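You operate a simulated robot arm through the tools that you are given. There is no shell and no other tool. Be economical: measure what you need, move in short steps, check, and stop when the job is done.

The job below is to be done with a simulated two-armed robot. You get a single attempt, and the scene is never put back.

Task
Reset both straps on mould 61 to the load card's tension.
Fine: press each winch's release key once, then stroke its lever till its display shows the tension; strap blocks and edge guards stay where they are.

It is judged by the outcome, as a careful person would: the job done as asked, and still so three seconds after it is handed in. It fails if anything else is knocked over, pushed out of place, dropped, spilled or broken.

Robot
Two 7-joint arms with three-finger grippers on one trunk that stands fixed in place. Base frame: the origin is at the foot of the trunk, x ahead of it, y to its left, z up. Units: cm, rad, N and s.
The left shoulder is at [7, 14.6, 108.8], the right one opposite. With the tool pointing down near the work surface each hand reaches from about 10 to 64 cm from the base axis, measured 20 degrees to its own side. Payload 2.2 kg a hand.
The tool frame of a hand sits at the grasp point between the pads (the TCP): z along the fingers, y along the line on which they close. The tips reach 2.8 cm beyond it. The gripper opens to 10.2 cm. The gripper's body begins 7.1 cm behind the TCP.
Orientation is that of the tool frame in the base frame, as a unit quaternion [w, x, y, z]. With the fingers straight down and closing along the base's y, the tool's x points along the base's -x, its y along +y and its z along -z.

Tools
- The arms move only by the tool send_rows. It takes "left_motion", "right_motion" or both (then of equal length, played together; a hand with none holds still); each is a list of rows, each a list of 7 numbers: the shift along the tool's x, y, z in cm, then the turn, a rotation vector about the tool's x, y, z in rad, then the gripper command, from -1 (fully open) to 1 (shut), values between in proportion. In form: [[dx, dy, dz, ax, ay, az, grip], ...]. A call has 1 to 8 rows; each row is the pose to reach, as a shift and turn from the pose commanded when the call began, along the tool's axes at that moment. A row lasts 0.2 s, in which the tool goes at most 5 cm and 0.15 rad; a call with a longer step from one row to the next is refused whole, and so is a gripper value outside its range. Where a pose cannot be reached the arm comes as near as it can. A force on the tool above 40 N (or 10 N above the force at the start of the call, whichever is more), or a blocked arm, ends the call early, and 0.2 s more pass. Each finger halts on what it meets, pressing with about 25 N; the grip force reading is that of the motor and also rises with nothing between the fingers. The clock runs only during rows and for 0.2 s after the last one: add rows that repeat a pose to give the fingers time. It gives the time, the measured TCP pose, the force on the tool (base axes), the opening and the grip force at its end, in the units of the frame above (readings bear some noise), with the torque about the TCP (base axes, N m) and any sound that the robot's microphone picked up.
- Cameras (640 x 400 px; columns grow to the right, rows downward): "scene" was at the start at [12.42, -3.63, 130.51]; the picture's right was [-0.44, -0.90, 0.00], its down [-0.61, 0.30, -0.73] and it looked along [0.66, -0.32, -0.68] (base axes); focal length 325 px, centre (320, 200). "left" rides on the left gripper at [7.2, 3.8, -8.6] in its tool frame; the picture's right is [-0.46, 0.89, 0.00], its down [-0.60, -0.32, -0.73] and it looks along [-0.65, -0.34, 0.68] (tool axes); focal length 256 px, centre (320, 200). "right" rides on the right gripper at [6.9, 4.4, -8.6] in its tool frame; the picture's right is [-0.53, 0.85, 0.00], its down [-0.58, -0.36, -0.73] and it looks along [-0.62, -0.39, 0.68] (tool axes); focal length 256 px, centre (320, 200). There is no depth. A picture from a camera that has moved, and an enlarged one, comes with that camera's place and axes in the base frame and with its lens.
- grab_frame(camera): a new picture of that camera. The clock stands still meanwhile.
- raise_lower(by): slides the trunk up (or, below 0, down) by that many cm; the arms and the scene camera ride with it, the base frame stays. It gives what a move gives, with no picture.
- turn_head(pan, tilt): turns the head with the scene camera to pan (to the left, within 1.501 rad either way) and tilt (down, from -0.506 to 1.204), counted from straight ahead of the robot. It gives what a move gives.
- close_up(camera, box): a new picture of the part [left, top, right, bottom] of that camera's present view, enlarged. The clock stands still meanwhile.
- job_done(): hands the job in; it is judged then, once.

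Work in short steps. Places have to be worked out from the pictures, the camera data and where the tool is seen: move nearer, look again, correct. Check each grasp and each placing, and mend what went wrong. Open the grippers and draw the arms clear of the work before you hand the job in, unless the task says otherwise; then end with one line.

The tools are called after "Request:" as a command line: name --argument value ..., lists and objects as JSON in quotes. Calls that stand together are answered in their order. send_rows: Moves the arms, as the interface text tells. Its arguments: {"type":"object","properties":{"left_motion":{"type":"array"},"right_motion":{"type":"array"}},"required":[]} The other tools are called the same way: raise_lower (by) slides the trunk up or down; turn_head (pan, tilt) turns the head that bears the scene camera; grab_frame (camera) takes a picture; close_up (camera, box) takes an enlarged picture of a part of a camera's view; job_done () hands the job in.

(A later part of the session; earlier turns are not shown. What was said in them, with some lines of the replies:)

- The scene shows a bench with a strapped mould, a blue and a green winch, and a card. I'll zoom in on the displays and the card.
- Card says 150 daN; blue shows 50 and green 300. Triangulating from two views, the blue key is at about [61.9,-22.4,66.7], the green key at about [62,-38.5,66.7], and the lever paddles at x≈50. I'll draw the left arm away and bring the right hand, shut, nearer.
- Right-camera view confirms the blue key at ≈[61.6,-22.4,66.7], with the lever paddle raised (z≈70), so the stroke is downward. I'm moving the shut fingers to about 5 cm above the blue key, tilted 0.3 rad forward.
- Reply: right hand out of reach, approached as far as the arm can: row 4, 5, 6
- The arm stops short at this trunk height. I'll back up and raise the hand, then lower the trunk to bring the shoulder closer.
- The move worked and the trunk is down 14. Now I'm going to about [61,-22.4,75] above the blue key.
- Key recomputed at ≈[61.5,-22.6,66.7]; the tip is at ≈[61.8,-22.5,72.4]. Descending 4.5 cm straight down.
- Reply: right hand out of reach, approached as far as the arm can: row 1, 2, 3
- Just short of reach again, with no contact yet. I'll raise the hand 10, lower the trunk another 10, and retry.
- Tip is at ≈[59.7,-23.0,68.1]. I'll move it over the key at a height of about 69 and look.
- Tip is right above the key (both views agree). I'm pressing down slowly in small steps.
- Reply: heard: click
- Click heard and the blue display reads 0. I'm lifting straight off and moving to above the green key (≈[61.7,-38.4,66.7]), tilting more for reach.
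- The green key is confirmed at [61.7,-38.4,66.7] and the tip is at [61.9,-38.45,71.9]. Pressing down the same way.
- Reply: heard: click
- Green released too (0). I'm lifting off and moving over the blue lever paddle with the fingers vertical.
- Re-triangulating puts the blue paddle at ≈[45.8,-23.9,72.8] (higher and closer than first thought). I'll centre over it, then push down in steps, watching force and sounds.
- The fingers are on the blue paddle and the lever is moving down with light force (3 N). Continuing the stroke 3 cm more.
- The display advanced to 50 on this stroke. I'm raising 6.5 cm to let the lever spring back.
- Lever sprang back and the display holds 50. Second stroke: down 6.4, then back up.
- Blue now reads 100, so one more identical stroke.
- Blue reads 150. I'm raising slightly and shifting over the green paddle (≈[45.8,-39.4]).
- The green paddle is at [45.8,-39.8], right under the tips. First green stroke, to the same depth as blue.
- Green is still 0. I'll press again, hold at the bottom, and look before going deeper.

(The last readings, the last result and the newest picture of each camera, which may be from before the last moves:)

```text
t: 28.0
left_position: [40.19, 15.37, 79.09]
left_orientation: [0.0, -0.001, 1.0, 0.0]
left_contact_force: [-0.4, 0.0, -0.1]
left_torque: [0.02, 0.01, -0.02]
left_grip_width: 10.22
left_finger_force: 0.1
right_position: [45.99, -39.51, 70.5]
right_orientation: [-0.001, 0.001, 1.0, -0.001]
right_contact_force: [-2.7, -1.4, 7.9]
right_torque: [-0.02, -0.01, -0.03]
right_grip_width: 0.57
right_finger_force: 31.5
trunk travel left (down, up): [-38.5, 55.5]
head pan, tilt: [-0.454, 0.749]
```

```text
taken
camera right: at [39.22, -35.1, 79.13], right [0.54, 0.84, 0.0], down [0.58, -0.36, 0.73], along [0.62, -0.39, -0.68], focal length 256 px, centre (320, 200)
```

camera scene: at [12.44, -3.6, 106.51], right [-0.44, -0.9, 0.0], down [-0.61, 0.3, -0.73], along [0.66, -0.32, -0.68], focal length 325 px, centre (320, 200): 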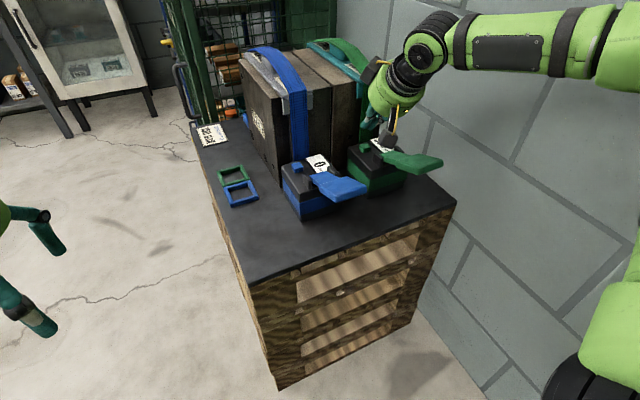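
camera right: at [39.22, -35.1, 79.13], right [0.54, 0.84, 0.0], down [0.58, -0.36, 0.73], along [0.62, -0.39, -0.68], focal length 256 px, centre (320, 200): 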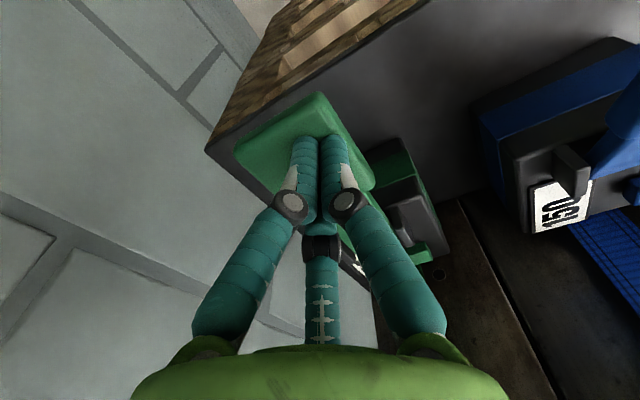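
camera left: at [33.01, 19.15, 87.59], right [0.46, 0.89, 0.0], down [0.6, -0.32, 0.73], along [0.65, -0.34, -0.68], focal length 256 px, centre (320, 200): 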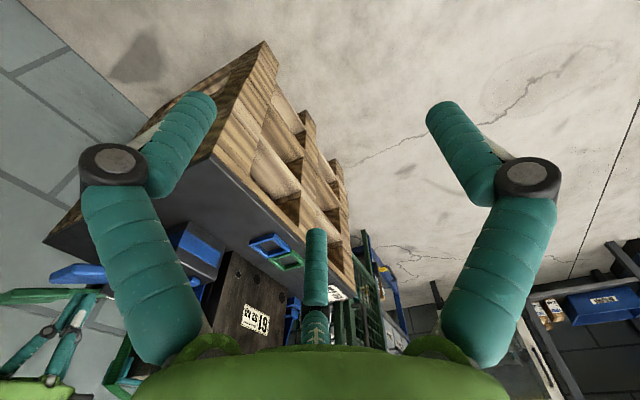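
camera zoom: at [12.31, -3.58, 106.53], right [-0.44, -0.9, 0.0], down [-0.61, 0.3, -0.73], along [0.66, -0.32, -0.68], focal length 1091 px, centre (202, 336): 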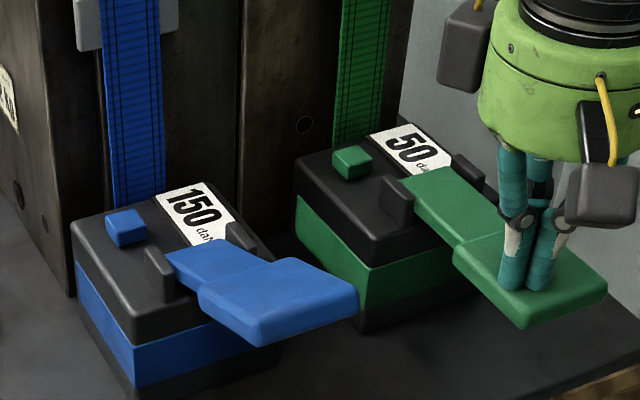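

Green shows 50 now. I'm raising to reset the lever, then checking.

Request:
send_rows --right_motion '[[0, 0, -2, 0, 0, 0, 1], [0, 0, -4.2, 0, 0, 0, 1], [0, 0, -6.5, 0, 0, 0, 1], [0, 0, -6.5, 0, 0, 0, 1]]'

Request:
close_up --camera "scene" --box '[260, 100, 450, 219]'

Request:
send_rows --right_motion '[[0, 0, 2, 0, 0, 0, 1], [0, 0, 3.5, 0, 0, 0, 1], [0, 0, 5, 0, 0, 0, 1], [0, 0, 6.5, 0, 0, 0, 1], [0, 0, 6.5, 0, 0, 0, 1]]'

Request:
close_up --camera "scene" --box '[260, 100, 450, 219]'

```text
t: 29.0
left_position: [40.26, 15.41, 79.04]
left_orientation: [0.0, 0.001, 1.0, 0.0]
left_contact_force: [0.1, -0.5, -0.5]
left_torque: [-0.02, -0.01, -0.02]
left_grip_width: 10.23
left_finger_force: 0.0
right_position: [46.13, -39.49, 76.95]
right_orientation: [-0.002, 0.001, 1.0, 0.0]
right_contact_force: [-0.2, -0.1, 0.0]
right_torque: [0.01, 0.0, 0.0]
right_grip_width: 0.22
right_finger_force: 31.9
trunk travel left (down, up): [-38.5, 55.5]
head pan, tilt: [-0.454, 0.749]
```

```text
3.36 times, centred on (355, 160) of scene
camera zoom: at [12.43, -3.65, 106.5], right [-0.44, -0.9, 0.0], down [-0.61, 0.3, -0.73], along [0.66, -0.32, -0.68], focal length 1091 px, centre (202, 336)
```

zoom: 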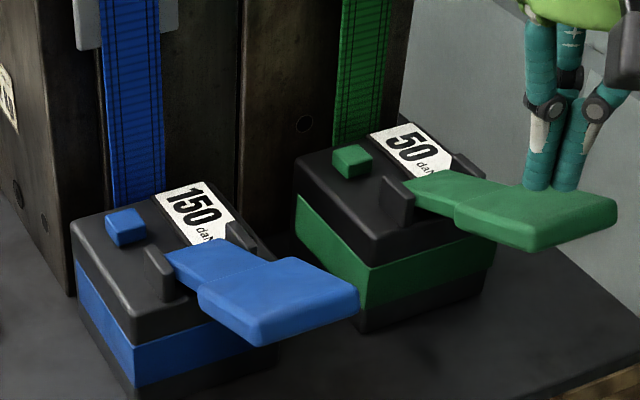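

```text
t: 30.2
left_position: [40.31, 15.36, 79.15]
left_orientation: [0.001, 0.001, 1.0, 0.0]
left_contact_force: [0.5, 0.5, 0.1]
left_torque: [0.01, 0.01, -0.02]
left_grip_width: 10.22
left_finger_force: 0.1
right_position: [46.04, -39.52, 70.55]
right_orientation: [0.0, 0.001, 1.0, -0.001]
right_contact_force: [-2.9, -1.6, 8.8]
right_torque: [-0.02, 0.01, -0.01]
right_grip_width: 0.6
right_finger_force: 31.4
trunk travel left (down, up): [-38.5, 55.5]
head pan, tilt: [-0.454, 0.749]
```

```text
3.36 times, centred on (355, 160) of scene
camera zoom: at [12.29, -3.56, 106.54], right [-0.44, -0.9, 0.0], down [-0.61, 0.3, -0.73], along [0.66, -0.32, -0.68], focal length 1091 px, centre (202, 336)
```

zoom: 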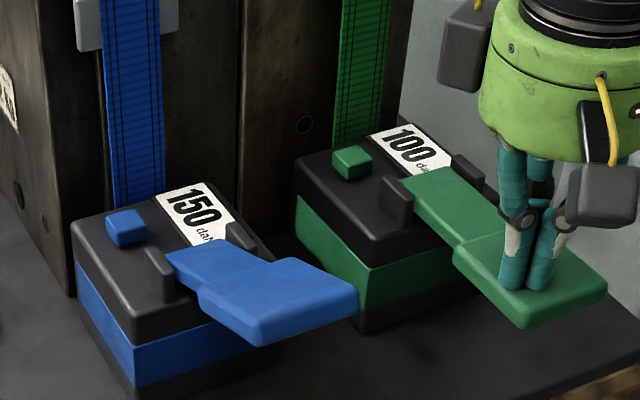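

Green is at 100. I'll raise to reset, then do the last stroke.

Request:
send_rows --right_motion '[[0, 0, -2, 0, 0, 0, 1], [0, 0, -4.2, 0, 0, 0, 1], [0, 0, -6.5, 0, 0, 0, 1], [0, 0, -6.5, 0, 0, 0, 1]]'

Request:
send_rows --right_motion '[[0, 0, 2, 0, 0, 0, 1], [0, 0, 3.5, 0, 0, 0, 1], [0, 0, 5, 0, 0, 0, 1], [0, 0, 6.5, 0, 0, 0, 1], [0, 0, 6.5, 0, 0, 0, 1]]'

Request:
close_up --camera "scene" --box '[260, 100, 450, 219]'

```text
t: 31.2
left_position: [40.26, 15.38, 79.03]
left_orientation: [0.0, 0.0, 1.0, 0.0]
left_contact_force: [1.0, -0.6, -0.2]
left_torque: [-0.01, 0.0, -0.02]
left_grip_width: 10.22
left_finger_force: 0.0
right_position: [46.03, -39.65, 76.91]
right_orientation: [-0.003, 0.0, 1.0, 0.001]
right_contact_force: [-0.2, 0.1, -0.7]
right_torque: [0.03, 0.02, 0.03]
right_grip_width: 0.17
right_finger_force: 32.0
trunk travel left (down, up): [-38.5, 55.5]
head pan, tilt: [-0.454, 0.749]
```

```text
t: 32.4
left_position: [40.2, 15.36, 79.06]
left_orientation: [0.001, 0.0, 1.0, 0.0]
left_contact_force: [0.4, 1.0, 0.4]
left_torque: [0.02, -0.01, -0.02]
left_grip_width: 10.19
left_finger_force: 0.2
right_position: [46.05, -39.56, 70.55]
right_orientation: [-0.001, 0.001, 1.0, -0.001]
right_contact_force: [-2.9, -1.8, 9.3]
right_torque: [-0.04, -0.02, -0.03]
right_grip_width: 0.61
right_finger_force: 31.0
trunk travel left (down, up): [-38.5, 55.5]
head pan, tilt: [-0.454, 0.749]
```

```text
3.36 times, centred on (355, 160) of scene
camera zoom: at [12.28, -3.55, 106.54], right [-0.44, -0.9, 0.0], down [-0.61, 0.3, -0.73], along [0.66, -0.32, -0.68], focal length 1091 px, centre (202, 336)
```

zoom: 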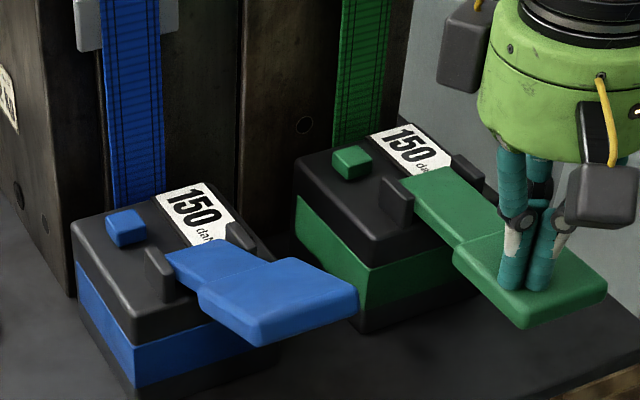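

Both read 150. I'm raising well clear, drawing back, and opening the gripper.

Request:
send_rows --right_motion '[[0, 0, -3, 0, 0, 0, 1], [0, 0, -7, 0, 0, 0, 1], [0, 0, -11, 0, 0, 0, 1], [2, 0, -15, 0, 0, 0, 1], [6, 0, -17, 0, 0, 0, 0], [10, 0, -18, 0, 0, 0, -1], [12, 0, -18, 0, 0, 0, -1], [12, 0, -18, 0, 0, 0, -1]]'

Request:
close_up --camera "scene" --box '[260, 100, 450, 219]'

Request:
grab_frame --camera "scene"

```text
t: 34.2
left_position: [40.24, 15.4, 79.06]
left_orientation: [-0.001, 0.0, 1.0, 0.0]
left_contact_force: [-0.8, 0.1, 0.4]
left_torque: [0.01, 0.02, -0.01]
left_grip_width: 10.22
left_finger_force: 0.0
right_position: [34.18, -39.41, 88.48]
right_orientation: [-0.001, 0.001, 1.0, 0.0]
right_contact_force: [-0.1, -0.9, 0.4]
right_torque: [0.0, 0.02, 0.01]
right_grip_width: 10.22
right_finger_force: 0.0
trunk travel left (down, up): [-38.5, 55.5]
head pan, tilt: [-0.454, 0.749]
```

```text
3.36 times, centred on (355, 160) of scene
camera zoom: at [12.43, -3.62, 106.51], right [-0.44, -0.9, 0.0], down [-0.61, 0.3, -0.73], along [0.66, -0.32, -0.68], focal length 1091 px, centre (202, 336)
```

zoom: 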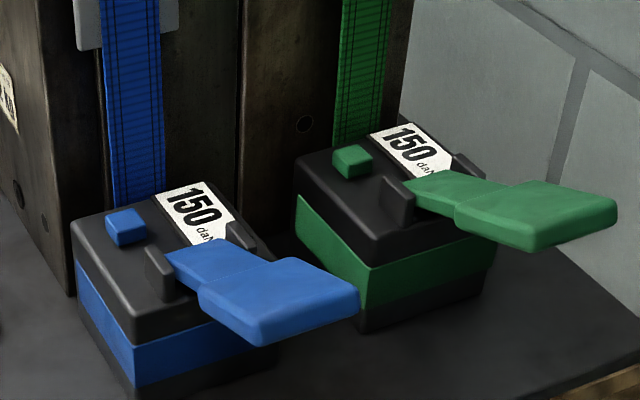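

```text
taken
camera scene: at [12.43, -3.62, 106.51], right [-0.44, -0.9, 0.0], down [-0.61, 0.3, -0.73], along [0.66, -0.32, -0.68], focal length 325 px, centre (320, 200)
```

scene: 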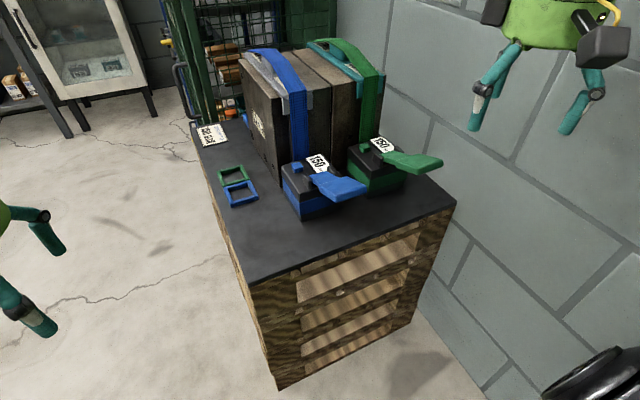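

Both displays hold 150, the levers are back up, nothing has moved out of place, and the arms are clear. Handing in.

Request:
job_done

```text
The job is handed in.
```
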